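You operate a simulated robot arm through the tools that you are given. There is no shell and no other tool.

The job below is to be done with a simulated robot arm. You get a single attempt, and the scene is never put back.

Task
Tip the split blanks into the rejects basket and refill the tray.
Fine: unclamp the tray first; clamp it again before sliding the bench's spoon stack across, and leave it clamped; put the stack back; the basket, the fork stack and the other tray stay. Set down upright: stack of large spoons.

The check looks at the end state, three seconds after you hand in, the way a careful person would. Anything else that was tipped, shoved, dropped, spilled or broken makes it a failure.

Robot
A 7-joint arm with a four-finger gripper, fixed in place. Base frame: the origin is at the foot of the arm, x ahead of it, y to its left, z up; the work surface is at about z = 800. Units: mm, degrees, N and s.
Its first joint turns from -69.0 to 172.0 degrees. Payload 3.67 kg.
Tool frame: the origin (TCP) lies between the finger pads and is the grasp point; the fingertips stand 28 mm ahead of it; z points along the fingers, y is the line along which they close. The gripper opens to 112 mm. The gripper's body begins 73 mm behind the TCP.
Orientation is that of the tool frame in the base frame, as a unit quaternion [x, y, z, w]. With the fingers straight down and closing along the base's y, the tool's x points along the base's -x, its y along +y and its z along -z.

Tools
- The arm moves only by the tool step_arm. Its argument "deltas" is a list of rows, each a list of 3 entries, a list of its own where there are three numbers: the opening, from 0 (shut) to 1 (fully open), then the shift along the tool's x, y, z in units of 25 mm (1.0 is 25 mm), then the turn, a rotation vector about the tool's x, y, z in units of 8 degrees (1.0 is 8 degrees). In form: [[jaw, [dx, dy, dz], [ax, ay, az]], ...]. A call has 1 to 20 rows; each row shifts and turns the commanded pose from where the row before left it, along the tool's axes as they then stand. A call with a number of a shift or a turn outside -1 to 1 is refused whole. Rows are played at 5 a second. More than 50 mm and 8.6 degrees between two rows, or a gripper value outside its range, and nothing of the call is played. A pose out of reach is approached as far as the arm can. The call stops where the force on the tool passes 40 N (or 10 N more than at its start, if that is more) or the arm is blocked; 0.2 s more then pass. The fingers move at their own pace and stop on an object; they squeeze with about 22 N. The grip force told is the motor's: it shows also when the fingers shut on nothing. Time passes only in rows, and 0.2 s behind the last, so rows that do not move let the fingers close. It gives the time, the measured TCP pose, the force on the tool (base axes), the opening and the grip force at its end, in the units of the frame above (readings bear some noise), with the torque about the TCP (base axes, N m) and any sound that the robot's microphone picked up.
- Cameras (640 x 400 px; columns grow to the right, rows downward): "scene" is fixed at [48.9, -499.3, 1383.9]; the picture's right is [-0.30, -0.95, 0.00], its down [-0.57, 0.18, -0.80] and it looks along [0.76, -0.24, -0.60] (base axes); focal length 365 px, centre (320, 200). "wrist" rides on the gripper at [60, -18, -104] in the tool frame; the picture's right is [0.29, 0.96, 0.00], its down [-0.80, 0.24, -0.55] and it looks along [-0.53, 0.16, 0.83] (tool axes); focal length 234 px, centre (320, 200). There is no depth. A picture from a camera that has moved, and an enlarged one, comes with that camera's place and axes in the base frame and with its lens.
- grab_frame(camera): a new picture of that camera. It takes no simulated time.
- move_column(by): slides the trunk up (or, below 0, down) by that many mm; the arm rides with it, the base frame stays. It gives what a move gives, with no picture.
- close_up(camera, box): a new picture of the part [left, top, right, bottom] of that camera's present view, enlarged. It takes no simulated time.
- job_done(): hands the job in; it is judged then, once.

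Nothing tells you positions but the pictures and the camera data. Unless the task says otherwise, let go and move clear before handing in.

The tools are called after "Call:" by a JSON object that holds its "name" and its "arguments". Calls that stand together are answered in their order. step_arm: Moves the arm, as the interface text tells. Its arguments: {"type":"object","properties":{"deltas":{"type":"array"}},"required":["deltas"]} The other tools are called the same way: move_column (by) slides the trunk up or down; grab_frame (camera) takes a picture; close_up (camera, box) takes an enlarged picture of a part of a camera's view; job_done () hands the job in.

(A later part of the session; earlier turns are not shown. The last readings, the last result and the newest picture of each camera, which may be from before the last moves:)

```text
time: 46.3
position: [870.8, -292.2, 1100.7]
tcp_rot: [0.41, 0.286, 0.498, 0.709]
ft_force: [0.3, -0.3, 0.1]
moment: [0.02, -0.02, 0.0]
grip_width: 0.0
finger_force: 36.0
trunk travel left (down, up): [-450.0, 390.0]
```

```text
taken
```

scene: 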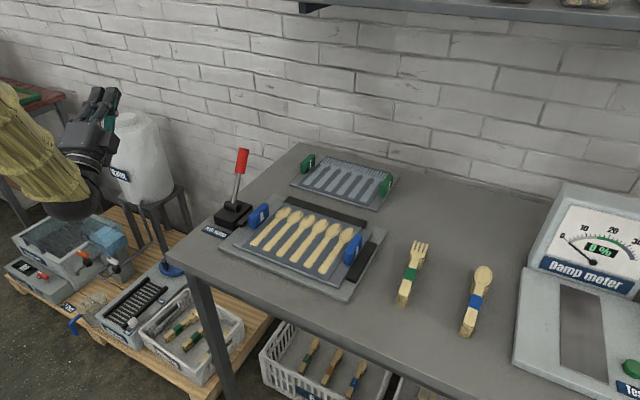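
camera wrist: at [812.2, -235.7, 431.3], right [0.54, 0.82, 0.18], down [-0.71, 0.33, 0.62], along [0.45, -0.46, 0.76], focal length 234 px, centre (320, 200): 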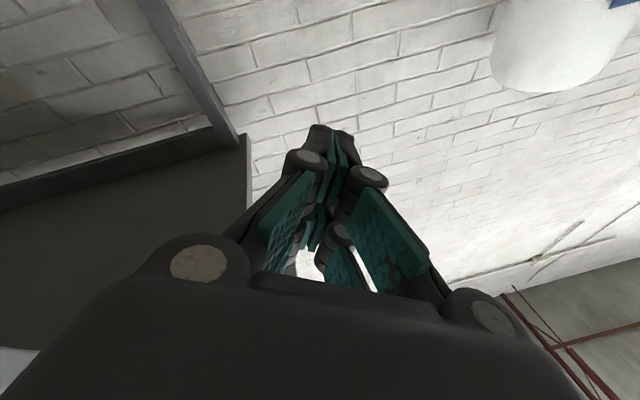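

The mirrored version tilts smoothly to 120°. I'll go to 136°, then reverse the whole tilt to confirm it retraces.

Call:
{"name": "step_arm", "arguments": {"deltas": [[0, [0, 0, 0], [-1, 0, 0]], [0, [0, 0, 0], [-1, 0, 0]], [0, [0, 0, 0], [0, 0, 0]]]}}

Call:
{"name": "step_arm", "arguments": {"deltas": [[0, [0, 0, 0], [1, 0, 0]], [0, [0, 0, 0], [1, 0, 0]], [0, [0, 0, 0], [1, 0, 0]], [0, [0, 0, 0], [1, 0, 0]], [0, [0, 0, 0], [1, 0, 0]], [0, [0, 0, 0], [1, 0, 0]], [0, [0, 0, 0], [1, 0, 0]], [0, [0, 0, 0], [1, 0, 0]], [0, [0, 0, 0], [0, 0, 0]]]}}

```text
time: 47.1
position: [872.1, -292.3, 1101.6]
tcp_rot: [0.305, 0.215, 0.532, 0.76]
ft_force: [-0.1, 0.2, 0.0]
moment: [0.02, 0.0, -0.01]
grip_width: 0.2
finger_force: 35.8
trunk travel left (down, up): [-450.0, 390.0]
```

```text
time: 49.1
position: [872.5, -293.0, 1100.7]
tcp_rot: [0.662, 0.465, 0.338, 0.48]
ft_force: [0.1, 0.5, 0.1]
moment: [0.02, 0.0, 0.02]
grip_width: 0.0
finger_force: 36.1
trunk travel left (down, up): [-450.0, 390.0]
```

It retraces cleanly, so I'll use the handle nearest the lever. I'll finish un-tilting, yaw back, and move above that handle.

Call:
{"name": "step_arm", "arguments": {"deltas": [[0, [0, 0, 0], [1, 0, 0]], [0, [0, 0, 0], [1, 0, 0]], [0, [0, 0, 0], [1, 0, 0]], [0, [0, 0, 0], [1, 0, 0]], [0, [0, 0, 0], [1, 0, 0]], [0, [0, 0, 0], [1, 0, 0]], [0, [0, 0, 0], [1, 0, 0]], [0, [0, 0, 0], [1, 0, 0]], [0, [0, 0, 0], [1, 0, 0]], [0, [0, 0, 0], [0, 0, 0]]]}}

Call:
{"name": "step_arm", "arguments": {"deltas": [[0, [0, 0, 0], [0, 0, -0.903]], [0, [0, 0, 0], [0, 0, -0.903]], [0, [0, 0, 0], [0, 0, -0.903]], [0, [0, 0, 0], [0, 0, -0.903]], [0, [0, 0, 0], [0, 0, -0.903]], [0, [0, 0, 0], [0, 0, -0.903]], [0, [0, 0, 0], [0, 0, -0.903]], [0, [0, 0, 0], [0, 0, -0.903]], [0, [0, 0, 0], [0, 0, -0.903]], [0, [0, 0, 0], [0, 0, 0]]]}}

```text
time: 51.3
position: [871.6, -292.4, 1101.7]
tcp_rot: [0.818, 0.575, 0.0, 0.001]
ft_force: [0.3, -1.0, 0.8]
moment: [-0.01, -0.04, 0.01]
grip_width: 0.5
finger_force: 35.3
trunk travel left (down, up): [-450.0, 390.0]
```

```text
time: 53.5
position: [873.0, -293.7, 1099.8]
tcp_rot: [0.38, 0.925, 0.0, 0.0]
ft_force: [0.6, -0.1, -0.1]
moment: [0.03, -0.02, 0.0]
grip_width: 0.0
finger_force: 35.7
trunk travel left (down, up): [-450.0, 390.0]
```

Call:
{"name": "step_arm", "arguments": {"deltas": [[0.45, [-0.272, -0.98, 0], [0, 0, 0]], [0.45, [-0.272, -0.98, 0], [0, 0, 0]], [0.45, [-0.272, -0.98, 0], [0, 0, 0]], [0.45, [-0.272, -0.98, 0], [0, 0, 0]], [0.45, [-0.272, -0.98, 0], [0, 0, 0]], [0.45, [-0.272, -0.98, 0], [0, 0, 0]], [0.45, [-0.272, -0.98, 0], [0, 0, 0]], [0.45, [-0.272, -0.98, 0], [0, 0, 0]], [0.45, [-0.272, -0.98, 0], [0, 0, 0]], [0.45, [-0.272, -0.98, 0], [0, 0, 0]], [0.45, [-0.272, -0.98, 0], [0, 0, 0]], [0.45, [-0.272, -0.98, 0], [0, 0, 0]], [0.45, [0, 0, 0], [0, 0, 0]]]}}

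Call:
{"name": "grab_frame", "arguments": {"camera": "wrist"}}

Call:
{"name": "close_up", "arguments": {"camera": "wrist", "box": [260, 50, 420, 150]}}

Call:
{"name": "close_up", "arguments": {"camera": "scene", "box": [190, 150, 300, 240]}}

```text
time: 56.3
position: [722.3, -557.8, 1102.2]
tcp_rot: [0.382, 0.924, 0.0, 0.0]
ft_force: [-0.2, 0.4, 0.3]
moment: [-0.01, 0.01, 0.0]
grip_width: 50.5
finger_force: 0.0
trunk travel left (down, up): [-450.0, 390.0]
```

```text
taken
camera wrist: at [666.3, -528.6, 1204.4], right [0.47, 0.88, 0.0], down [0.73, -0.39, 0.55], along [0.49, -0.26, -0.83], focal length 234 px, centre (320, 200)
```

wrist: 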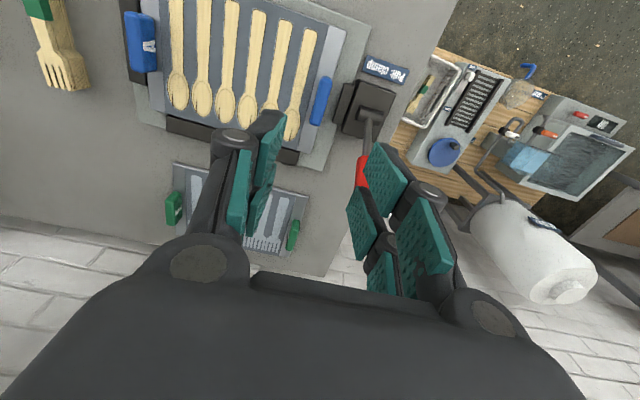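

```text
4.00 times, centred on (340, 100) of wrist
camera zoom: at [666.3, -528.6, 1204.4], right [0.47, 0.88, 0.0], down [0.73, -0.39, 0.55], along [0.49, -0.26, -0.83], focal length 937 px, centre (240, 600)
```

zoom: 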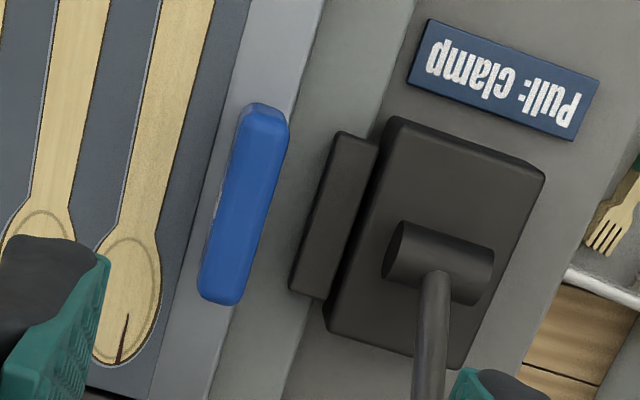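

```text
4.44 times, centred on (245, 195) of scene
camera zoom: at [48.9, -499.3, 1383.9], right [-0.3, -0.95, 0.0], down [-0.57, 0.18, -0.8], along [0.76, -0.24, -0.6], focal length 1621 px, centre (653, 222)
```

zoom: 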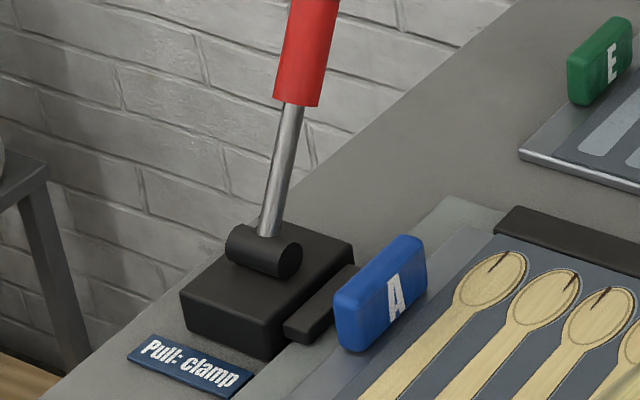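

The handle is at about r=118, s=909 in fixture axes. It's roughly 24 mm thick with its top near z=858, and the neighbouring blocks top out near 822. I'll descend part way, then check alignment.

Call:
{"name": "step_arm", "arguments": {"deltas": [[0.45, [-0.16, 0.09, 0.9], [0, 0, 0]], [0.45, [0, 0, 0.9], [0, 0, 0]], [0.45, [0, 0, 0.9], [0, 0, 0]], [0.45, [0, 0, 0.9], [0, 0, 0]], [0.45, [0, 0, 0.9], [0, 0, 0]], [0.45, [0, 0, 0.9], [0, 0, 0]], [0.45, [0, 0, 0.9], [0, 0, 0]], [0.45, [0, 0, 0.9], [0, 0, 0]], [0.45, [0, 0, 0], [0, 0, 0]]]}}

Call:
{"name": "grab_frame", "arguments": {"camera": "wrist"}}

Call:
{"name": "close_up", "arguments": {"camera": "scene", "box": [190, 130, 310, 240]}}

```text
time: 58.3
position: [727.4, -560.2, 920.6]
tcp_rot: [0.382, 0.924, 0.0, -0.001]
ft_force: [-0.3, 0.2, 0.2]
moment: [-0.01, 0.0, -0.01]
grip_width: 50.6
finger_force: 0.1
trunk travel left (down, up): [-450.0, 390.0]
```

```text
taken
camera wrist: at [671.3, -532.0, 1023.8], right [0.47, 0.88, 0.0], down [0.73, -0.39, 0.55], along [0.49, -0.26, -0.83], focal length 234 px, centre (320, 200)
```

wrist: 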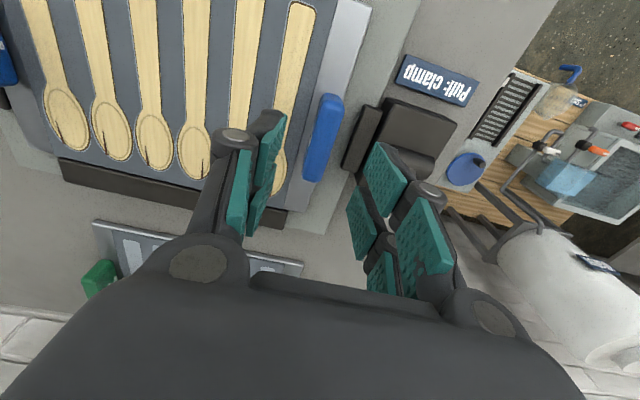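

```text
3.64 times, centred on (250, 185) of scene
camera zoom: at [48.9, -499.3, 1383.9], right [-0.3, -0.95, 0.0], down [-0.57, 0.18, -0.8], along [0.76, -0.24, -0.6], focal length 1326 px, centre (574, 254)
```

zoom: 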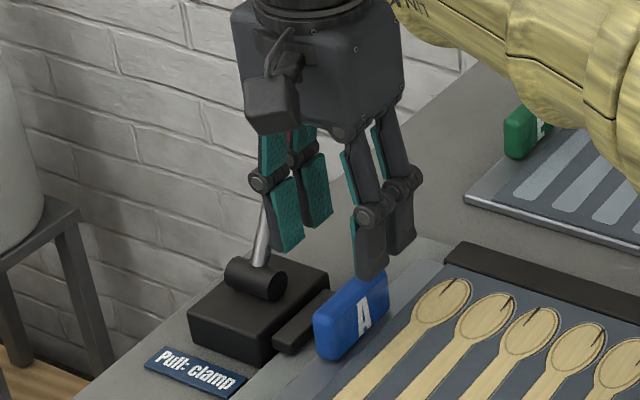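

The handle sits centred between the fingers. I'll go down the remaining 63 mm, then close.

Call:
{"name": "step_arm", "arguments": {"deltas": [[0.45, [0, 0.05, 0.84], [0, 0, 0]], [0.45, [0, 0, 0.84], [0, 0, 0]], [0.45, [0, 0, 0.84], [0, 0, 0]], [0.45, [0, 0, 0], [0, 0, 0]]]}}

Call:
{"name": "grab_frame", "arguments": {"camera": "wrist"}}

Call:
{"name": "close_up", "arguments": {"camera": "scene", "box": [190, 130, 310, 240]}}

```text
time: 59.3
position: [729.2, -559.6, 858.1]
tcp_rot: [0.382, 0.924, -0.001, 0.0]
ft_force: [-0.5, -0.1, -0.2]
moment: [0.01, -0.03, 0.0]
grip_width: 50.2
finger_force: 0.0
trunk travel left (down, up): [-450.0, 390.0]
```

```text
taken
camera wrist: at [672.3, -530.8, 962.0], right [0.47, 0.88, 0.0], down [0.73, -0.39, 0.55], along [0.49, -0.26, -0.83], focal length 234 px, centre (320, 200)
```

wrist: 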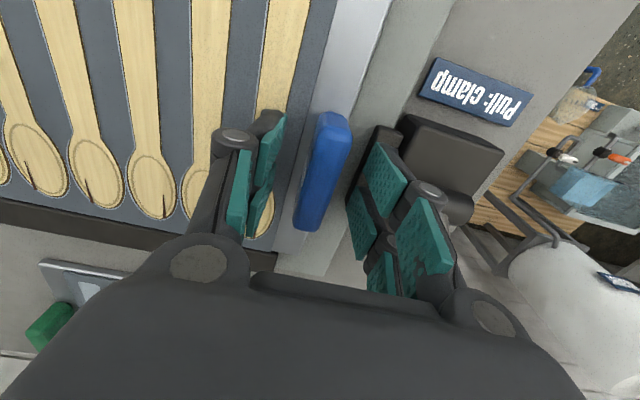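

```text
3.64 times, centred on (250, 185) of scene
camera zoom: at [48.9, -499.3, 1383.9], right [-0.3, -0.95, 0.0], down [-0.57, 0.18, -0.8], along [0.76, -0.24, -0.6], focal length 1326 px, centre (574, 254)
```

zoom: 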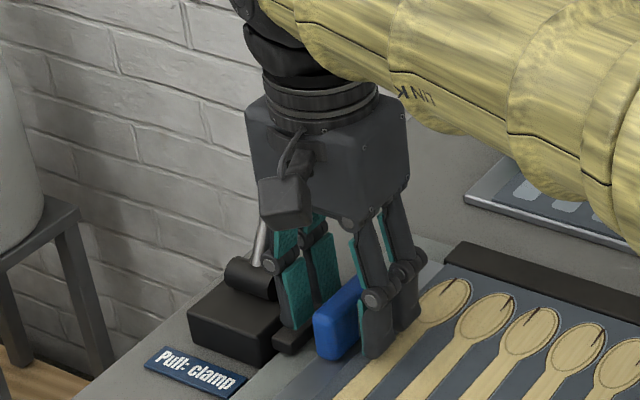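

The fingers straddle the handle without contact. Closing now.

Call:
{"name": "step_arm", "arguments": {"deltas": [[0.1, [0, 0, 0], [0, 0, 0]], [0, [0, 0, 0], [0, 0, 0]], [0, [0, 0, 0], [0, 0, 0]], [0, [0, 0, 0], [0, 0, 0]]]}}

Call:
{"name": "grab_frame", "arguments": {"camera": "scene"}}

```text
time: 60.3
position: [728.2, -560.4, 857.5]
tcp_rot: [0.382, 0.924, 0.001, 0.0]
ft_force: [-0.4, 0.2, -0.3]
moment: [-0.02, -0.04, -0.13]
grip_width: 18.0
finger_force: 22.1
trunk travel left (down, up): [-450.0, 390.0]
```

```text
taken
```

scene: 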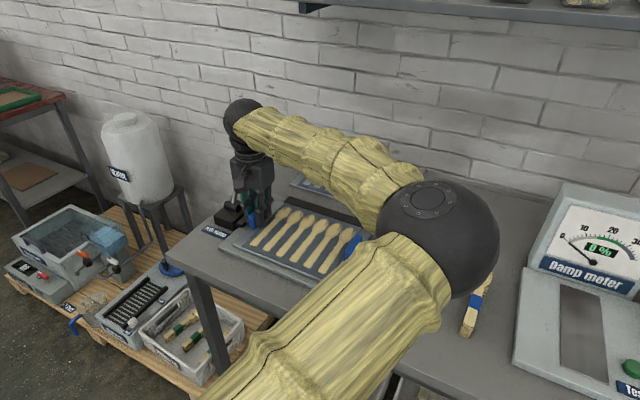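

The grip is on the handle, 18 mm wide. I'll lift slowly a little and see whether the tray stays level.

Call:
{"name": "step_arm", "arguments": {"deltas": [[0, [0, 0, -0.15], [0, 0, 0]], [0, [0, 0, -0.15], [0, 0, 0]], [0, [0, 0, -0.15], [0, 0, 0]], [0, [0, 0, -0.15], [0, 0, 0]], [0, [0, 0, 0], [0, 0, 0]]]}}

Call:
{"name": "close_up", "arguments": {"camera": "scene", "box": [190, 150, 410, 310]}}

Call:
{"name": "grab_frame", "arguments": {"camera": "wrist"}}

```text
time: 61.5
position: [727.0, -560.3, 872.2]
tcp_rot: [0.382, 0.924, 0.0, 0.0]
ft_force: [-0.7, -0.3, -3.3]
moment: [0.27, -0.26, 0.0]
grip_width: 17.8
finger_force: 21.9
trunk travel left (down, up): [-450.0, 390.0]
```

```text
2.50 times, centred on (300, 230) of scene
camera zoom: at [48.9, -499.3, 1383.9], right [-0.3, -0.95, 0.0], down [-0.57, 0.18, -0.8], along [0.76, -0.24, -0.6], focal length 912 px, centre (370, 125)
```

zoom: 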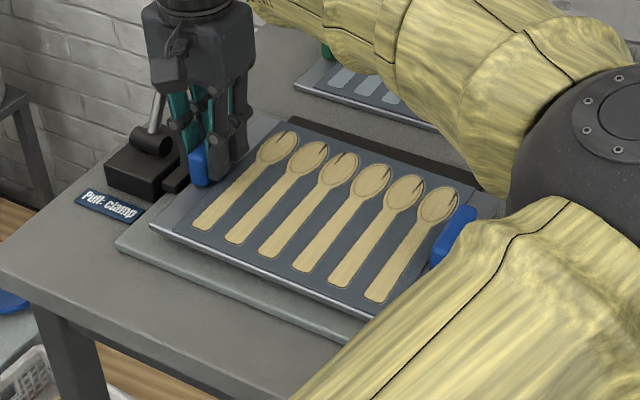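

```text
taken
camera wrist: at [672.2, -531.1, 975.9], right [0.47, 0.88, 0.0], down [0.73, -0.39, 0.55], along [0.49, -0.26, -0.83], focal length 234 px, centre (320, 200)
```

wrist: 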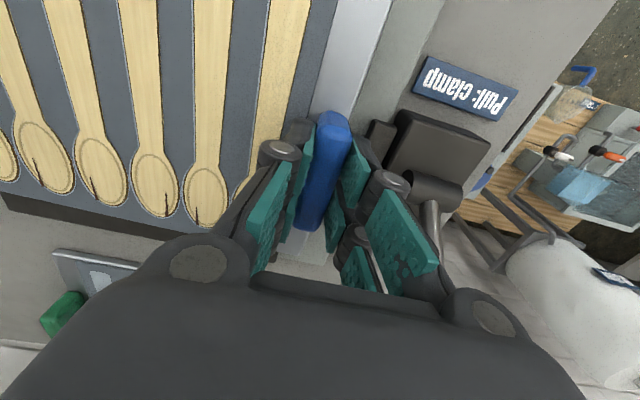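

The tray lifts level with all six blanks, at about 3.3 N. I'll lift it straight up above the lever's height.

Call:
{"name": "step_arm", "arguments": {"deltas": [[0, [0, 0, -0.2], [0, 0, 0]], [0, [0, 0, -0.4], [0, 0, 0]], [0, [0, 0, -0.6], [0, 0, 0]], [0, [0, 0, -0.7], [0, 0, 0]], [0, [0, 0, -0.7], [0, 0, 0]], [0, [0, 0, -0.7], [0, 0, 0]], [0, [0, 0, -0.7], [0, 0, 0]], [0, [0, 0, -0.7], [0, 0, 0]], [0, [0, 0, -0.7], [0, 0, 0]], [0, [0, 0, -0.7], [0, 0, 0]], [0, [0, 0, -0.7], [0, 0, 0]], [0, [0, 0, -0.5], [0, 0, 0]], [0, [0, 0, -0.3], [0, 0, 0]], [0, [0, 0, 0], [0, 0, 0]]]}}

Call:
{"name": "grab_frame", "arguments": {"camera": "scene"}}

Call:
{"name": "grab_frame", "arguments": {"camera": "wrist"}}

```text
time: 64.5
position: [727.8, -560.2, 1061.7]
tcp_rot: [0.382, 0.924, 0.0, 0.0]
ft_force: [-0.4, 0.8, -3.1]
moment: [0.23, -0.26, 0.05]
grip_width: 18.0
finger_force: 22.3
trunk travel left (down, up): [-450.0, 390.0]
```

```text
taken
```

scene: 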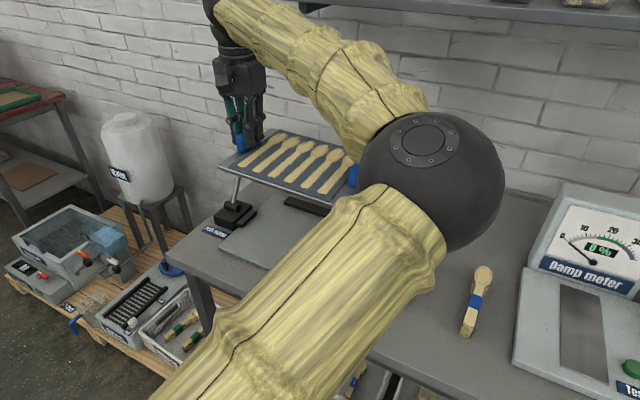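

```text
taken
camera wrist: at [672.2, -531.1, 1165.4], right [0.47, 0.88, 0.0], down [0.73, -0.39, 0.55], along [0.49, -0.26, -0.83], focal length 234 px, centre (320, 200)
```

wrist: 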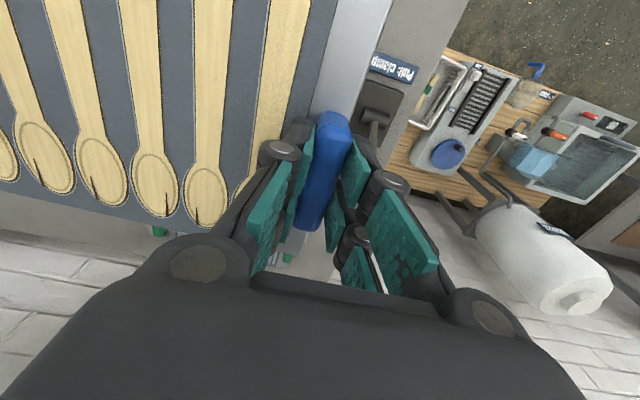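

The tray hangs level above the lever with the blanks seated. I'll carry it left, out over the basket.

Call:
{"name": "step_arm", "arguments": {"deltas": [[0, [0, 0, -0.5], [0, 0, 0]], [0, [0, 0, -0.5], [0, 0, 0]], [0, [0.1, 0.3, 0], [0, 0, 0]], [0, [0.2, 0.6, 0], [0, 0, 0]], [0, [0.3, 0.82, 0], [0, 0, 0]], [0, [0.3, 0.82, 0], [0, 0, 0]], [0, [0.3, 0.82, 0], [0, 0, 0]], [0, [0.3, 0.82, 0], [0, 0, 0]], [0, [0.3, 0.82, 0], [0, 0, 0]], [0, [0.3, 0.82, 0], [0, 0, 0]], [0, [0.3, 0.82, 0], [0, 0, 0]], [0, [0.3, 0.82, 0], [0, 0, 0]], [0, [0.3, 0.82, 0], [0, 0, 0]], [0, [0.3, 0.82, 0], [0, 0, 0]], [0, [0.3, 0.82, 0], [0, 0, 0]], [0, [0.3, 0.82, 0], [0, 0, 0]], [0, [0.2, 0.6, 0], [0, 0, 0]], [0, [0.1, 0.3, 0], [0, 0, 0]], [0, [0, 0, 0], [0, 0, 0]]]}}

Call:
{"name": "grab_frame", "arguments": {"camera": "scene"}}

```text
time: 68.5
position: [857.9, -280.0, 1088.2]
tcp_rot: [0.383, 0.924, 0.0, -0.001]
ft_force: [-0.4, 0.1, -3.1]
moment: [0.24, -0.26, 0.01]
grip_width: 17.9
finger_force: 21.9
trunk travel left (down, up): [-450.0, 390.0]
```

```text
taken
```

scene: 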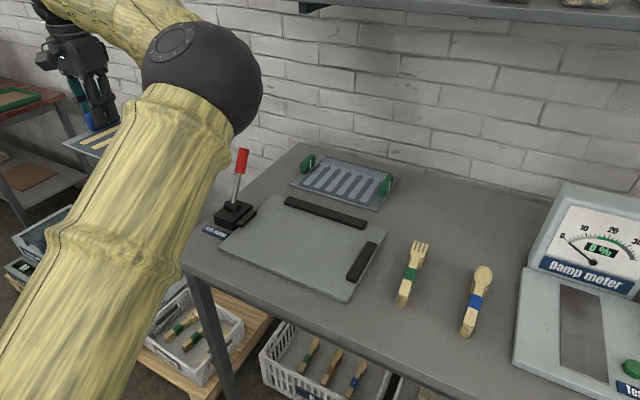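

The blanks are still aboard. I'll yaw the tray 65° over the basket, as rehearsed.

Call:
{"name": "step_arm", "arguments": {"deltas": [[0, [0, 0, 0], [0, 0, 0.4]], [0, [0, 0, 0], [0, 0, 0.7]], [0, [0, 0, 0], [0, 0, 0.8]], [0, [0, 0, 0], [0, 0, 0.8]], [0, [0, 0, 0], [0, 0, 0.8]], [0, [0, 0, 0], [0, 0, 0.8]], [0, [0, 0, 0], [0, 0, 0.8]], [0, [0, 0, 0], [0, 0, 0.8]], [0, [0, 0, 0], [0, 0, 0.8]], [0, [0, 0, 0], [0, 0, 0.7]], [0, [0, 0, 0], [0, 0, 0.5]], [0, [0, 0, 0], [0, 0, 0.225]], [0, [0, 0, 0], [0, 0, 0]]]}}

Call:
{"name": "grab_frame", "arguments": {"camera": "scene"}}

Call:
{"name": "grab_frame", "arguments": {"camera": "wrist"}}

```text
time: 71.3
position: [859.8, -279.6, 1087.4]
tcp_rot: [0.818, 0.575, 0.0, 0.0]
ft_force: [0.4, 0.5, -3.0]
moment: [-0.14, -0.32, 0.01]
grip_width: 17.9
finger_force: 21.9
trunk travel left (down, up): [-450.0, 390.0]
```

```text
taken
```

scene: 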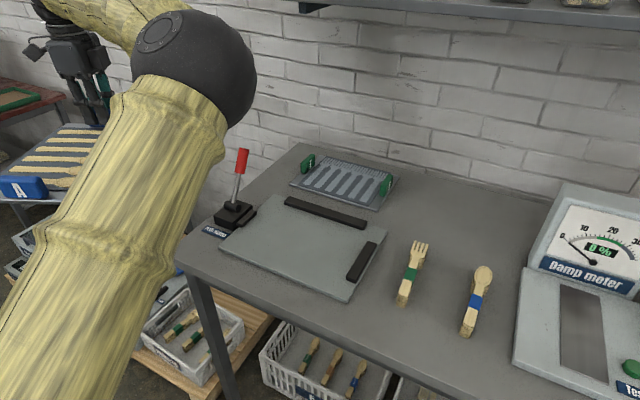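

```text
taken
camera wrist: at [861.8, -217.9, 1190.7], right [1.0, -0.06, 0.0], down [-0.05, -0.83, 0.55], along [-0.03, -0.55, -0.83], focal length 234 px, centre (320, 200)
```

wrist: 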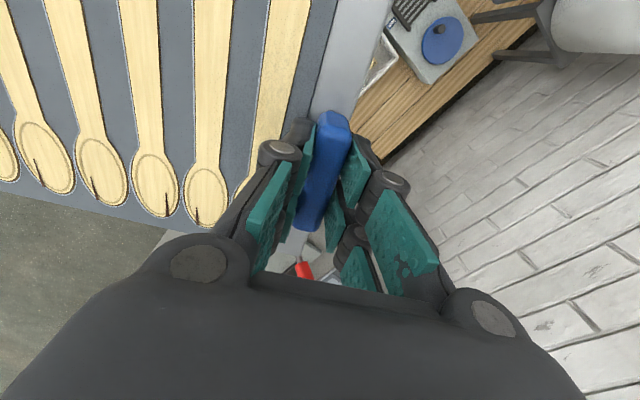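

The elbow is currently over the bench's front edge, so lowering the trunk now would hit the bench. A partial tilt of 32° should move the elbow while the blanks stay seated in the pockets.

Call:
{"name": "step_arm", "arguments": {"deltas": [[0, [0, 0, 0], [-0.4, 0, 0]], [0, [0, 0, 0], [-0.6, 0, 0]], [0, [0, 0, 0], [-0.6, 0, 0]], [0, [0, 0, 0], [-0.6, 0, 0]], [0, [0, 0, 0], [-0.6, 0, 0]], [0, [0, 0, 0], [-0.6, 0, 0]], [0, [0, 0, 0], [-0.4, 0, 0]], [0, [0, 0, 0], [-0.2, 0, 0]], [0, [0, 0, 0], [0, 0, 0]]]}}

Call:
{"name": "grab_frame", "arguments": {"camera": "scene"}}

Call:
{"name": "grab_frame", "arguments": {"camera": "wrist"}}

```text
time: 73.3
position: [858.0, -279.7, 1086.7]
tcp_rot: [0.787, 0.552, 0.158, 0.225]
ft_force: [0.2, -0.3, -3.4]
moment: [-0.1, -0.2, 0.01]
grip_width: 18.0
finger_force: 22.0
trunk travel left (down, up): [-450.0, 390.0]
```

```text
taken
```

scene: 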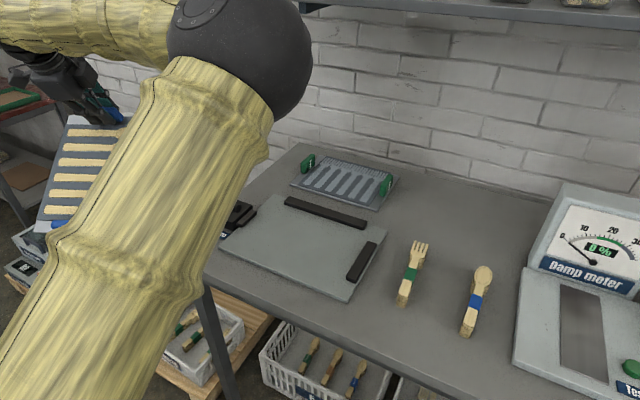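

```text
taken
camera wrist: at [812.0, -199.4, 1165.5], right [0.86, -0.01, 0.51], down [-0.36, -0.72, 0.6], along [0.36, -0.69, -0.62], focal length 234 px, centre (320, 200)
```

wrist: 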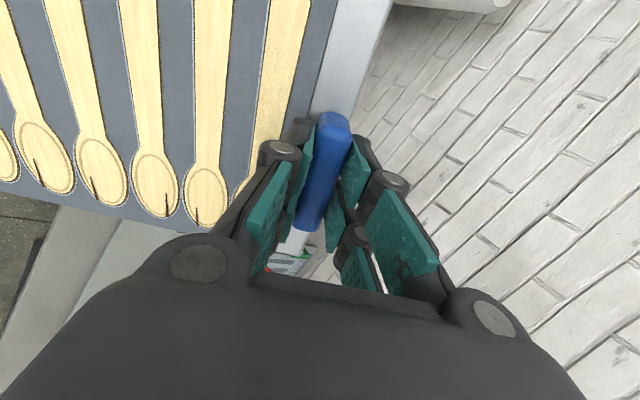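

The blanks are seated. The elbow stands about 480 mm above the bench edge, so a partial trunk lowering of 200 mm is safe.

Call:
{"name": "move_column", "arguments": {"by": -200}}

Call:
{"name": "grab_frame", "arguments": {"camera": "scene"}}

```text
time: 75.4
position: [859.1, -278.5, 887.4]
tcp_rot: [0.787, 0.552, 0.158, 0.226]
ft_force: [-0.2, 0.2, -2.8]
moment: [-0.07, -0.21, 0.01]
grip_width: 18.1
finger_force: 21.9
trunk travel left (down, up): [-250.0, 590.0]
```

```text
taken
```

scene: 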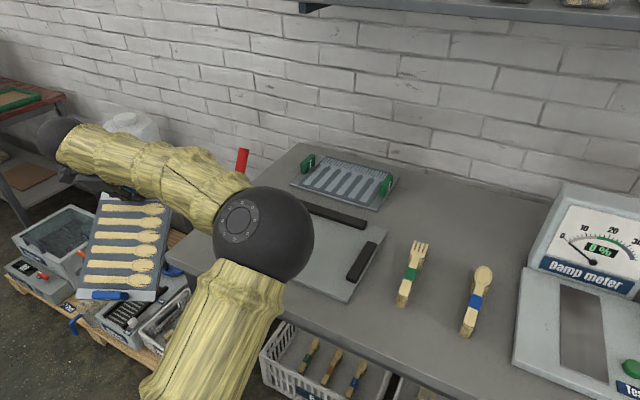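

The elbow is still well above the bench. I'll lower the hand with the arm itself, which keeps the elbow higher, and check on the way.

Call:
{"name": "step_arm", "arguments": {"deltas": [[0, [0, -0.21, 0.34], [0, 0, 0]], [0, [0, -0.424, 0.678], [0, 0, 0]], [0, [0, -0.424, 0.678], [0, 0, 0]], [0, [0, -0.424, 0.678], [0, 0, 0]], [0, [0, -0.424, 0.678], [0, 0, 0]], [0, [0, -0.424, 0.678], [0, 0, 0]], [0, [0, -0.424, 0.678], [0, 0, 0]], [0, [0, -0.21, 0.34], [0, 0, 0]], [0, [0, 0, 0], [0, 0, 0]]]}}

Call:
{"name": "grab_frame", "arguments": {"camera": "scene"}}

```text
time: 77.4
position: [856.1, -278.2, 746.0]
tcp_rot: [0.787, 0.552, 0.158, 0.226]
ft_force: [-0.4, -0.2, -2.4]
moment: [-0.09, -0.2, 0.01]
grip_width: 17.7
finger_force: 21.8
trunk travel left (down, up): [-250.0, 590.0]
```

```text
taken
```

scene: 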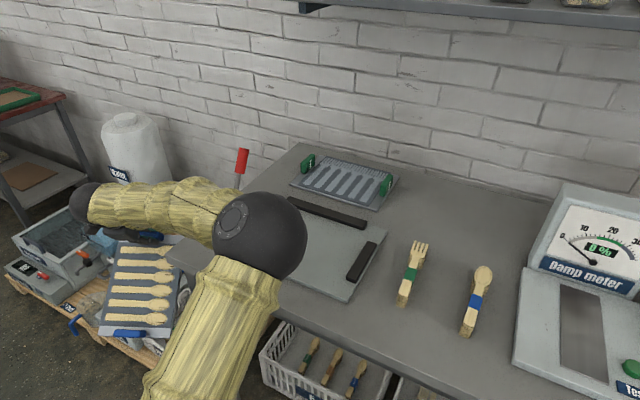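

The lower end of the tray is near basket height and all is clear. I'll tilt on to 48° while shifting outward, so anything that slides lands inside the basket.

Call:
{"name": "step_arm", "arguments": {"deltas": [[0, [0, 0.33, 0.22], [-0.5, 0, 0]], [0, [0, 0.32, 0.24], [-0.5, 0, 0]], [0, [0, 0.3, 0.26], [-0.5, 0, 0]], [0, [0, 0.28, 0.28], [-0.5, 0, 0]], [0, [0, 0, 0], [0, 0, 0]]]}}

Call:
{"name": "grab_frame", "arguments": {"camera": "scene"}}

Call:
{"name": "grab_frame", "arguments": {"camera": "wrist"}}

```text
time: 78.6
position: [896.5, -291.4, 745.6]
tcp_rot: [0.748, 0.524, 0.234, 0.333]
ft_force: [0.1, 0.7, -3.2]
moment: [-0.08, -0.15, 0.04]
grip_width: 18.1
finger_force: 22.3
trunk travel left (down, up): [-250.0, 590.0]
```

```text
taken
```

scene: 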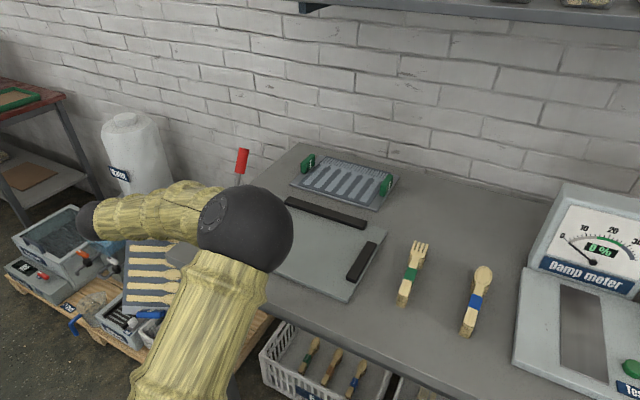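

```text
taken
camera wrist: at [831.8, -206.1, 802.1], right [0.7, 0.05, 0.71], down [-0.51, -0.66, 0.55], along [0.5, -0.75, -0.44], focal length 234 px, centre (320, 200)
```

wrist: 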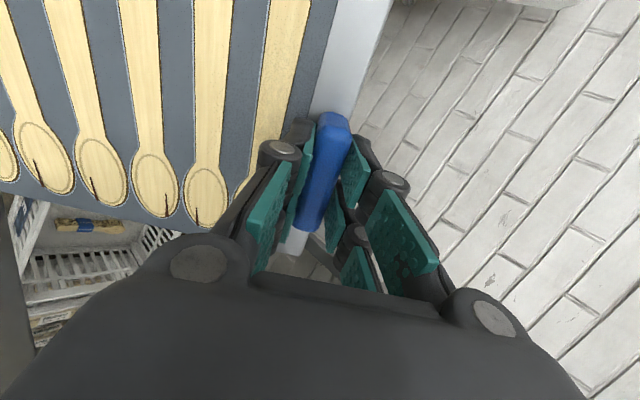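

The blanks hold at 48°. I'll tilt to 64° while shifting a little further outward.

Call:
{"name": "step_arm", "arguments": {"deltas": [[0, [0, 0.26, 0.3], [-0.5, 0, 0]], [0, [0, 0.24, 0.32], [-0.5, 0, 0]], [0, [0, 0.21, 0.34], [-0.5, 0, 0]], [0, [0, 0.18, 0.36], [-0.5, 0, 0]], [0, [0, 0, 0], [0, 0, 0]]]}}

Call:
{"name": "grab_frame", "arguments": {"camera": "scene"}}

Call:
{"name": "grab_frame", "arguments": {"camera": "wrist"}}

```text
time: 79.8
position: [933.5, -306.0, 743.8]
tcp_rot: [0.694, 0.488, 0.304, 0.433]
ft_force: [0.2, 0.5, -2.3]
moment: [0.02, -0.05, 0.0]
grip_width: 18.1
finger_force: 22.2
trunk travel left (down, up): [-250.0, 590.0]
```

```text
taken
```

scene: 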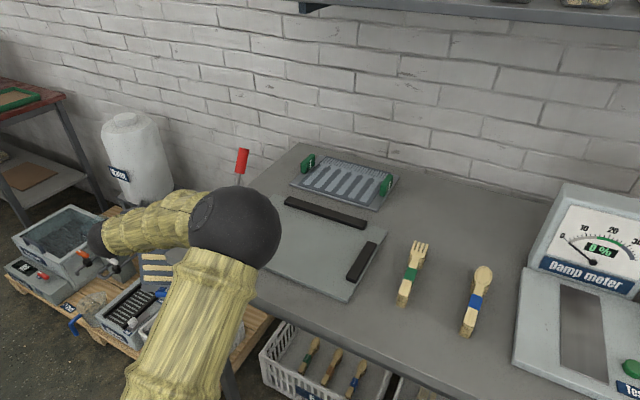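

```text
taken
camera wrist: at [857.8, -215.5, 773.5], right [0.49, 0.13, 0.86], down [-0.64, -0.62, 0.46], along [0.59, -0.78, -0.22], focal length 234 px, centre (320, 200)
```

wrist: 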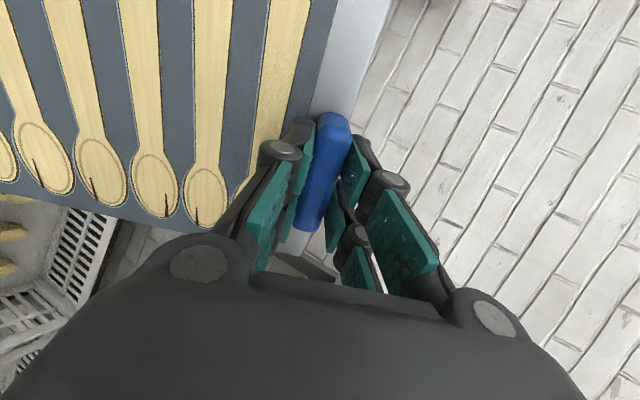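

The blanks are still held at 64°. The forearm is getting close to the bench edge, so I'll draw the tray back toward the robot before going lower.

Call:
{"name": "step_arm", "arguments": {"deltas": [[0, [0, -0.2, -0.4], [0, 0, 0]], [0, [0, -0.3, -0.62], [0, 0, 0]], [0, [0, -0.3, -0.62], [0, 0, 0]], [0, [0, -0.3, -0.62], [0, 0, 0]], [0, [0, -0.25, -0.5], [0, 0, 0]], [0, [0, -0.12, -0.26], [0, 0, 0]], [0, [0, 0, 0], [0, 0, 0]]]}}

Call:
{"name": "grab_frame", "arguments": {"camera": "scene"}}

```text
time: 81.4
position: [855.1, -277.3, 745.4]
tcp_rot: [0.694, 0.487, 0.304, 0.434]
ft_force: [-0.2, 0.0, -3.2]
moment: [-0.01, -0.05, 0.0]
grip_width: 18.0
finger_force: 22.5
trunk travel left (down, up): [-250.0, 590.0]
```

```text
taken
```

scene: 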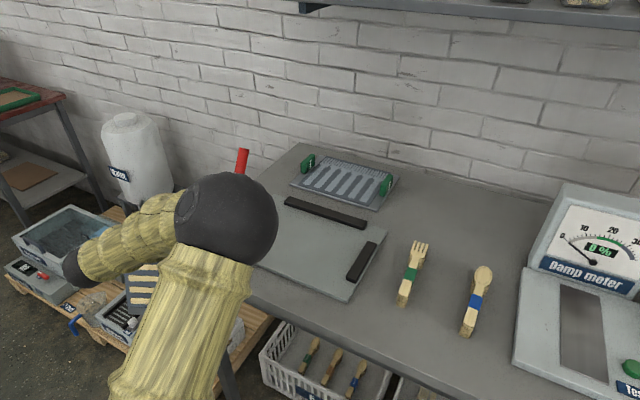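

The elbow is now higher and further from the bench edge. I'll lower the trunk another 110 mm.

Call:
{"name": "move_column", "arguments": {"by": -110}}

Call:
{"name": "grab_frame", "arguments": {"camera": "scene"}}

Call:
{"name": "grab_frame", "arguments": {"camera": "wrist"}}

```text
time: 82.9
position: [855.0, -276.2, 635.3]
tcp_rot: [0.694, 0.487, 0.304, 0.433]
ft_force: [0.3, 0.9, -2.3]
moment: [0.0, -0.03, 0.0]
grip_width: 18.0
finger_force: 22.0
trunk travel left (down, up): [-140.0, 700.0]
```

```text
taken
```

scene: 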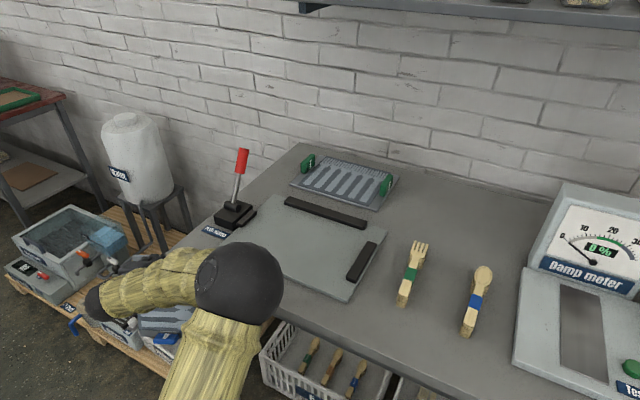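

```text
taken
camera wrist: at [779.6, -186.6, 665.1], right [0.49, 0.13, 0.86], down [-0.64, -0.62, 0.46], along [0.59, -0.78, -0.22], focal length 234 px, centre (320, 200)
```

wrist: 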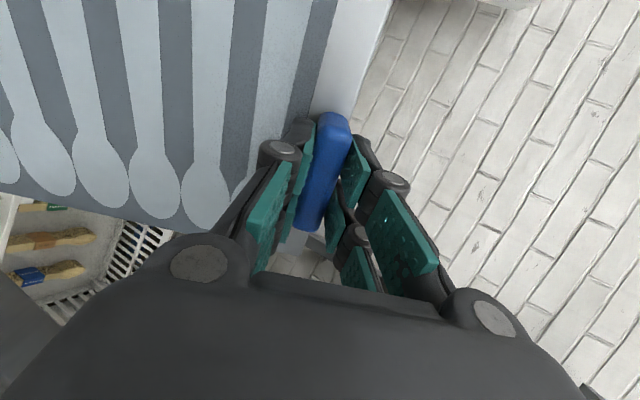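

The blanks have left the tray. I'll look for where they landed.

Call:
{"name": "close_up", "arguments": {"camera": "scene", "box": [60, 240, 280, 400]}}

Call:
{"name": "close_up", "arguments": {"camera": "wrist", "box": [0, 180, 200, 330]}}

```text
2.50 times, centred on (170, 320) of scene
camera zoom: at [48.9, -499.3, 1383.9], right [-0.3, -0.95, 0.0], down [-0.57, 0.18, -0.8], along [0.76, -0.24, -0.6], focal length 912 px, centre (695, -100)
```

zoom: 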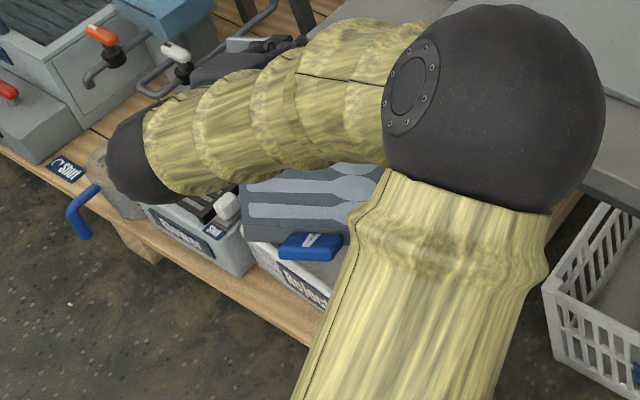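

```text
2.67 times, centred on (100, 255) of wrist
camera zoom: at [779.6, -186.6, 665.1], right [0.49, 0.13, 0.86], down [-0.64, -0.62, 0.46], along [0.59, -0.78, -0.22], focal length 624 px, centre (907, 53)
```

zoom: 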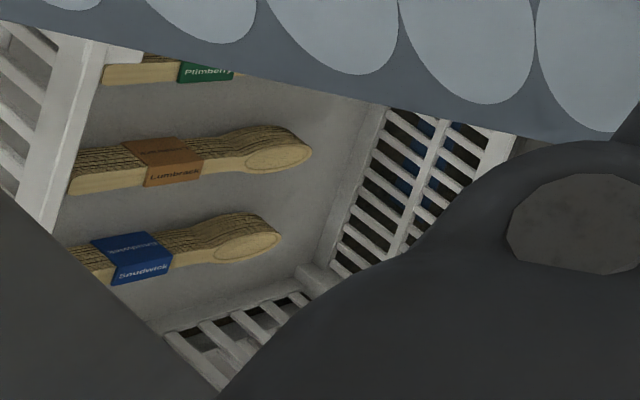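

The tray is empty and I see no blanks on the floor. I'll raise the trunk to see into the rejects basket.

Call:
{"name": "move_column", "arguments": {"by": 310}}

Call:
{"name": "grab_frame", "arguments": {"camera": "scene"}}

Call:
{"name": "close_up", "arguments": {"camera": "scene", "box": [60, 240, 280, 400]}}

```text
time: 85.9
position: [856.4, -277.0, 946.0]
tcp_rot: [0.694, 0.488, 0.305, 0.433]
ft_force: [0.7, 0.0, -3.8]
moment: [-0.02, -0.04, -0.01]
grip_width: 17.9
finger_force: 21.8
trunk travel left (down, up): [-450.0, 390.0]
```

```text
taken
```

scene: 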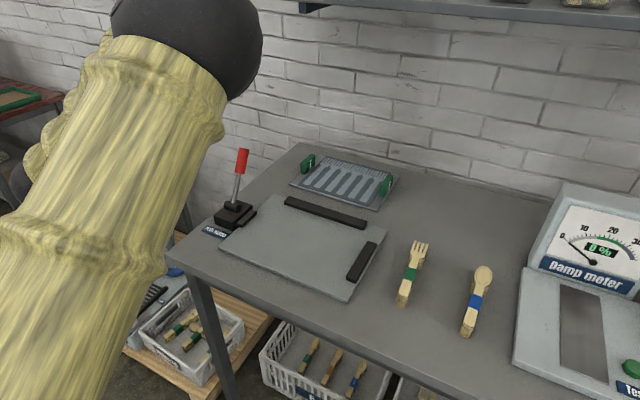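

```text
2.50 times, centred on (170, 320) of scene
camera zoom: at [48.9, -499.3, 1383.9], right [-0.3, -0.95, 0.0], down [-0.57, 0.18, -0.8], along [0.76, -0.24, -0.6], focal length 912 px, centre (695, -100)
```

zoom: 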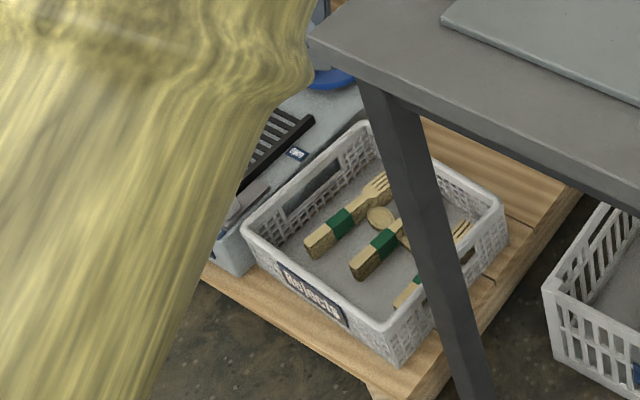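

At least one spoon blank is visible in the rejects basket, and the floor looks clear so far. I'll level the tray, turn it back, and look again as I return.

Call:
{"name": "step_arm", "arguments": {"deltas": [[0, [0, 0, 0], [0.4, 0, 0]], [0, [0, 0, 0], [0.8, 0, 0]], [0, [0, 0, 0], [0.8, 0, 0]], [0, [0, 0, 0], [0.8, 0, 0]], [0, [0, 0, 0], [0.8, 0, 0]], [0, [0, 0, 0], [0.8, 0, 0]], [0, [0, 0, 0], [0.8, 0, 0]], [0, [0, 0, 0], [0.8, 0, 0]], [0, [0, 0, 0], [0.8, 0, 0]], [0, [0, 0, 0], [0.8, 0, 0]], [0, [0, 0, 0], [0.4, 0, 0]], [0, [0, 0, 0], [0, 0, 0]]]}}

Call:
{"name": "grab_frame", "arguments": {"camera": "scene"}}

Call:
{"name": "grab_frame", "arguments": {"camera": "wrist"}}

```text
time: 88.5
position: [856.3, -277.0, 946.4]
tcp_rot: [0.819, 0.574, -0.001, -0.001]
ft_force: [-0.9, -0.7, -3.2]
moment: [-0.09, -0.31, -0.01]
grip_width: 17.8
finger_force: 21.8
trunk travel left (down, up): [-450.0, 390.0]
```

```text
taken
```

scene: 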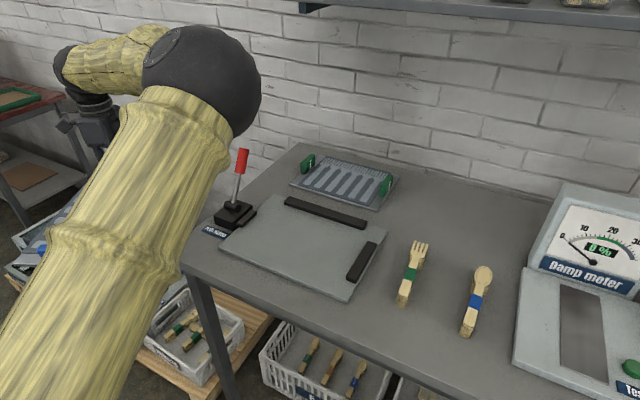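

```text
taken
camera wrist: at [858.2, -215.2, 1049.8], right [1.0, -0.05, 0.0], down [-0.05, -0.83, 0.55], along [-0.03, -0.55, -0.83], focal length 234 px, centre (320, 200)
```

wrist: 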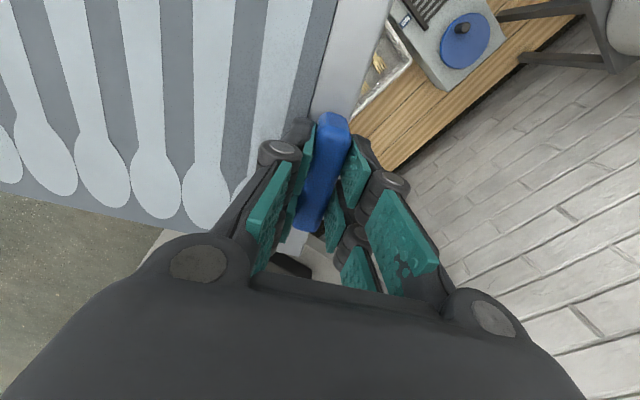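

Call:
{"name": "step_arm", "arguments": {"deltas": [[0, [0, 0, -0.5], [0, 0, 0]], [0, [0, 0, -0.85], [0, 0, 0]], [0, [0, 0, -0.85], [0, 0, 0]], [0, [0, 0, -0.85], [0, 0, 0]], [0, [0, 0, -0.85], [0, 0, 0]], [0, [0, 0, -0.85], [0, 0, 0]], [0, [0, 0, -0.85], [0, 0, 0]], [0, [0, 0, 0], [0, 0, -0.5]], [0, [0, 0, 0], [0, 0, -0.8]], [0, [0, 0, 0], [0, 0, -0.8]], [0, [0, 0, 0], [0, 0, -0.8]], [0, [0, 0, 0], [0, 0, -0.8]], [0, [0, 0, 0], [0, 0, -0.8]], [0, [0, 0, 0], [0, 0, -0.8]], [0, [0, 0, 0], [0, 0, -0.8]], [0, [0, 0, 0], [0, 0, -0.8]], [0, [0, 0, 0], [0, 0, -0.8]], [0, [0, 0, 0], [0, 0, -0.425]], [0, [0, 0, 0], [0, 0, 0]]]}}

Call:
{"name": "grab_frame", "arguments": {"camera": "wrist"}}

Call:
{"name": "grab_frame", "arguments": {"camera": "scene"}}

```text
time: 92.5
position: [854.8, -278.0, 1085.8]
tcp_rot: [0.381, 0.925, 0.0, 0.0]
ft_force: [0.4, 0.4, -3.6]
moment: [0.25, -0.23, -0.01]
grip_width: 18.1
finger_force: 22.1
trunk travel left (down, up): [-450.0, 390.0]
```

```text
taken
camera wrist: at [799.2, -248.6, 1189.3], right [0.47, 0.88, 0.0], down [0.73, -0.39, 0.55], along [0.49, -0.26, -0.83], focal length 234 px, centre (320, 200)
```

wrist: 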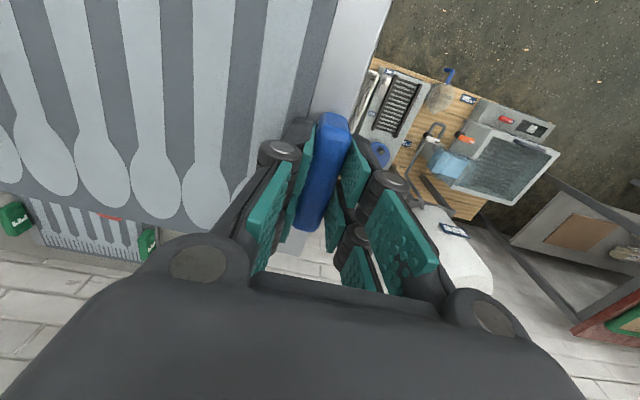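

```text
taken
```

scene: 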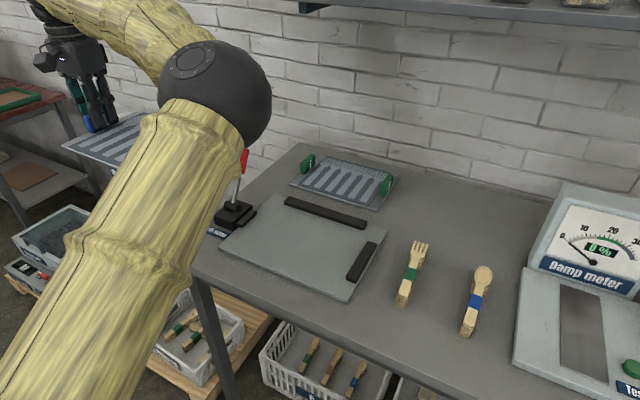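

The tray is in the same place in the grip. I'll carry it back over the fixture, and look at the basket from there.

Call:
{"name": "step_arm", "arguments": {"deltas": [[0, [-0.1, -0.3, 0], [0, 0, 0]], [0, [-0.25, -0.6, 0], [0, 0, 0]], [0, [-0.31, -0.82, 0], [0, 0, 0]], [0, [-0.31, -0.82, 0], [0, 0, 0]], [0, [-0.31, -0.82, 0], [0, 0, 0]], [0, [-0.31, -0.82, 0], [0, 0, 0]], [0, [-0.31, -0.82, 0], [0, 0, 0]], [0, [-0.31, -0.82, 0], [0, 0, 0]], [0, [-0.31, -0.82, 0], [0, 0, 0]], [0, [-0.31, -0.82, 0], [0, 0, 0]], [0, [-0.31, -0.82, 0], [0, 0, 0]], [0, [-0.31, -0.82, 0], [0, 0, 0]], [0, [-0.31, -0.82, 0], [0, 0, 0]], [0, [-0.31, -0.82, 0], [0, 0, 0]], [0, [-0.25, -0.53, 0], [0, 0, 0]], [0, [-0.09, -0.24, 0], [0, 0, 0]], [0, [0, 0, 0], [0, 0, 0]], [0, [0, 0, 0], [0, 0, 0]]]}}

Call:
{"name": "grab_frame", "arguments": {"camera": "wrist"}}

Call:
{"name": "grab_frame", "arguments": {"camera": "scene"}}

Call:
{"name": "close_up", "arguments": {"camera": "scene", "box": [60, 240, 280, 400]}}

Call:
{"name": "close_up", "arguments": {"camera": "wrist", "box": [380, 40, 480, 160]}}

```text
time: 96.3
position: [730.5, -559.4, 1084.6]
tcp_rot: [0.382, 0.924, 0.0, -0.001]
ft_force: [-0.4, 0.5, -2.4]
moment: [0.24, -0.24, -0.02]
grip_width: 18.1
finger_force: 22.6
trunk travel left (down, up): [-450.0, 390.0]
```

```text
taken
camera wrist: at [675.2, -531.0, 1189.3], right [0.47, 0.88, 0.0], down [0.73, -0.39, 0.55], along [0.49, -0.26, -0.83], focal length 234 px, centre (320, 200)
```

wrist: 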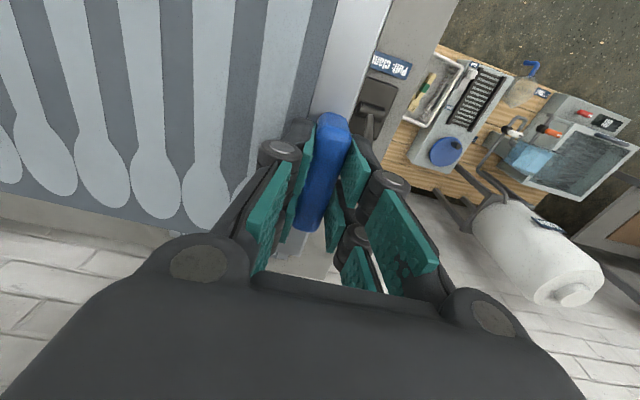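

```text
taken
```

scene: 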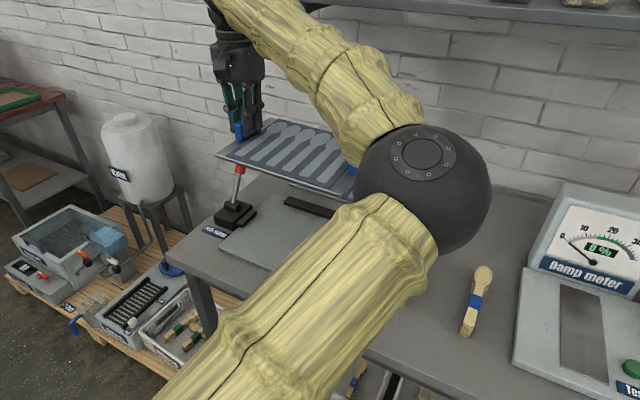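

```text
2.50 times, centred on (170, 320) of scene
camera zoom: at [48.9, -499.3, 1383.9], right [-0.3, -0.95, 0.0], down [-0.57, 0.18, -0.8], along [0.76, -0.24, -0.6], focal length 912 px, centre (695, -100)
```

zoom: 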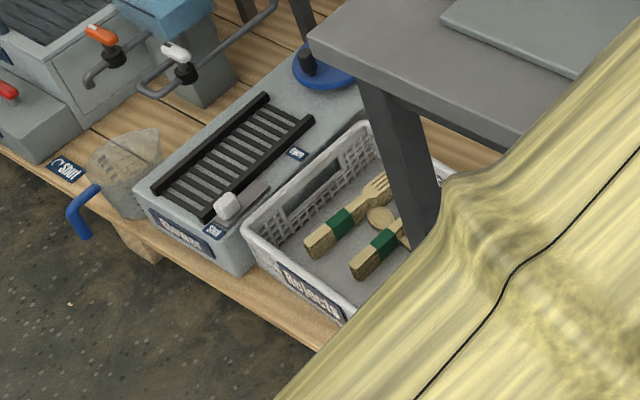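

```text
3.33 times, centred on (430, 100) of wrist
camera zoom: at [675.2, -531.0, 1189.3], right [0.47, 0.88, 0.0], down [0.73, -0.39, 0.55], along [0.49, -0.26, -0.83], focal length 781 px, centre (-47, 533)
```

zoom: 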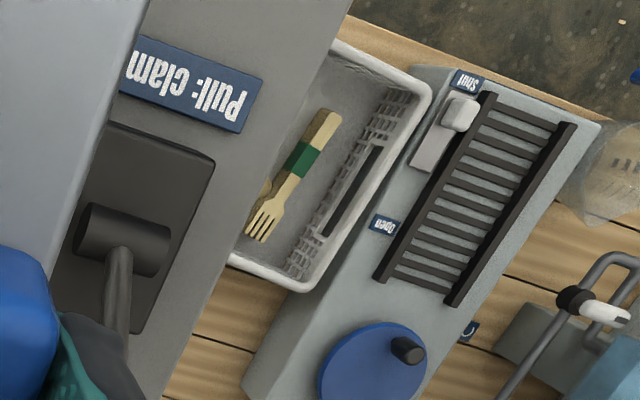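

No blanks outside the basket are visible. I'll lower the empty tray back into the fixture.

Call:
{"name": "step_arm", "arguments": {"deltas": [[0, [0.05, -0.02, 0.4], [0, 0, 0]], [0, [0, 0, 0.7], [0, 0, 0]], [0, [0, 0, 0.8], [0, 0, 0]], [0, [0, 0, 0.8], [0, 0, 0]], [0, [0, 0, 0.8], [0, 0, 0]], [0, [0, 0, 0.8], [0, 0, 0]], [0, [0, 0, 0.8], [0, 0, 0]], [0, [0, 0, 0.8], [0, 0, 0]], [0, [0, 0, 0.8], [0, 0, 0]], [0, [0, 0, 0.7], [0, 0, 0]], [0, [0, 0, 0.4], [0, 0, 0]], [0, [0, 0, 0], [0, 0, 0]]]}}

Call:
{"name": "grab_frame", "arguments": {"camera": "scene"}}

Call:
{"name": "close_up", "arguments": {"camera": "scene", "box": [200, 170, 400, 310]}}

Call:
{"name": "grab_frame", "arguments": {"camera": "wrist"}}

```text
time: 98.9
position: [728.5, -559.5, 890.5]
tcp_rot: [0.382, 0.924, -0.001, -0.001]
ft_force: [0.2, 0.1, -3.2]
moment: [0.29, -0.21, 0.02]
grip_width: 17.9
finger_force: 21.9
trunk travel left (down, up): [-450.0, 390.0]
```

```text
taken
```

scene: 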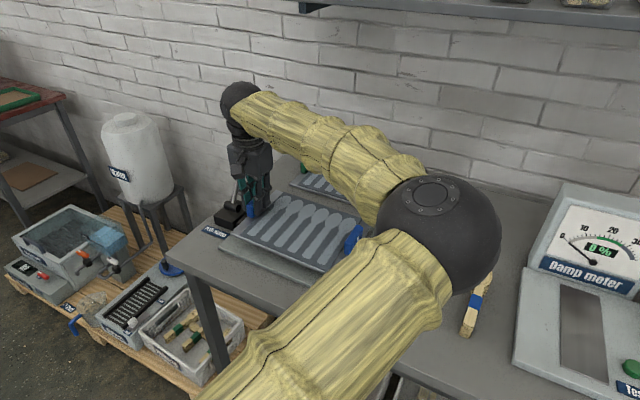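

```text
2.86 times, centred on (300, 240) of scene
camera zoom: at [48.9, -499.3, 1383.9], right [-0.3, -0.95, 0.0], down [-0.57, 0.18, -0.8], along [0.76, -0.24, -0.6], focal length 1042 px, centre (377, 86)
```

zoom: 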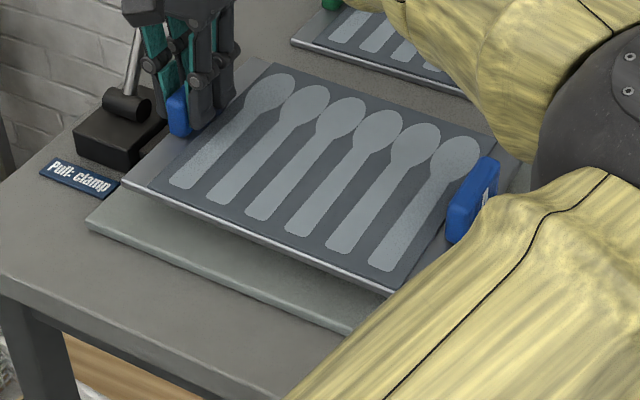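

```text
taken
camera wrist: at [673.9, -530.5, 994.4], right [0.47, 0.88, 0.0], down [0.73, -0.39, 0.55], along [0.49, -0.26, -0.83], focal length 234 px, centre (320, 200)
```

wrist: 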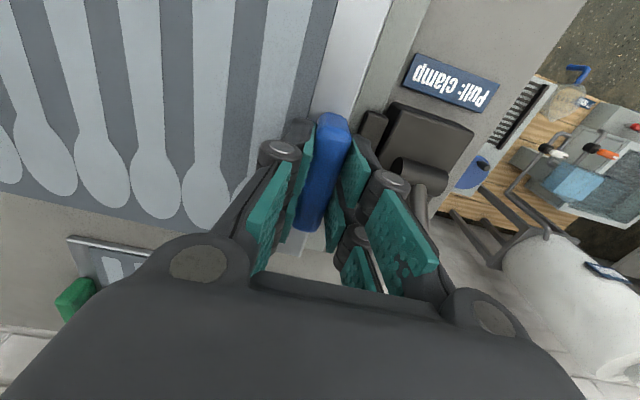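

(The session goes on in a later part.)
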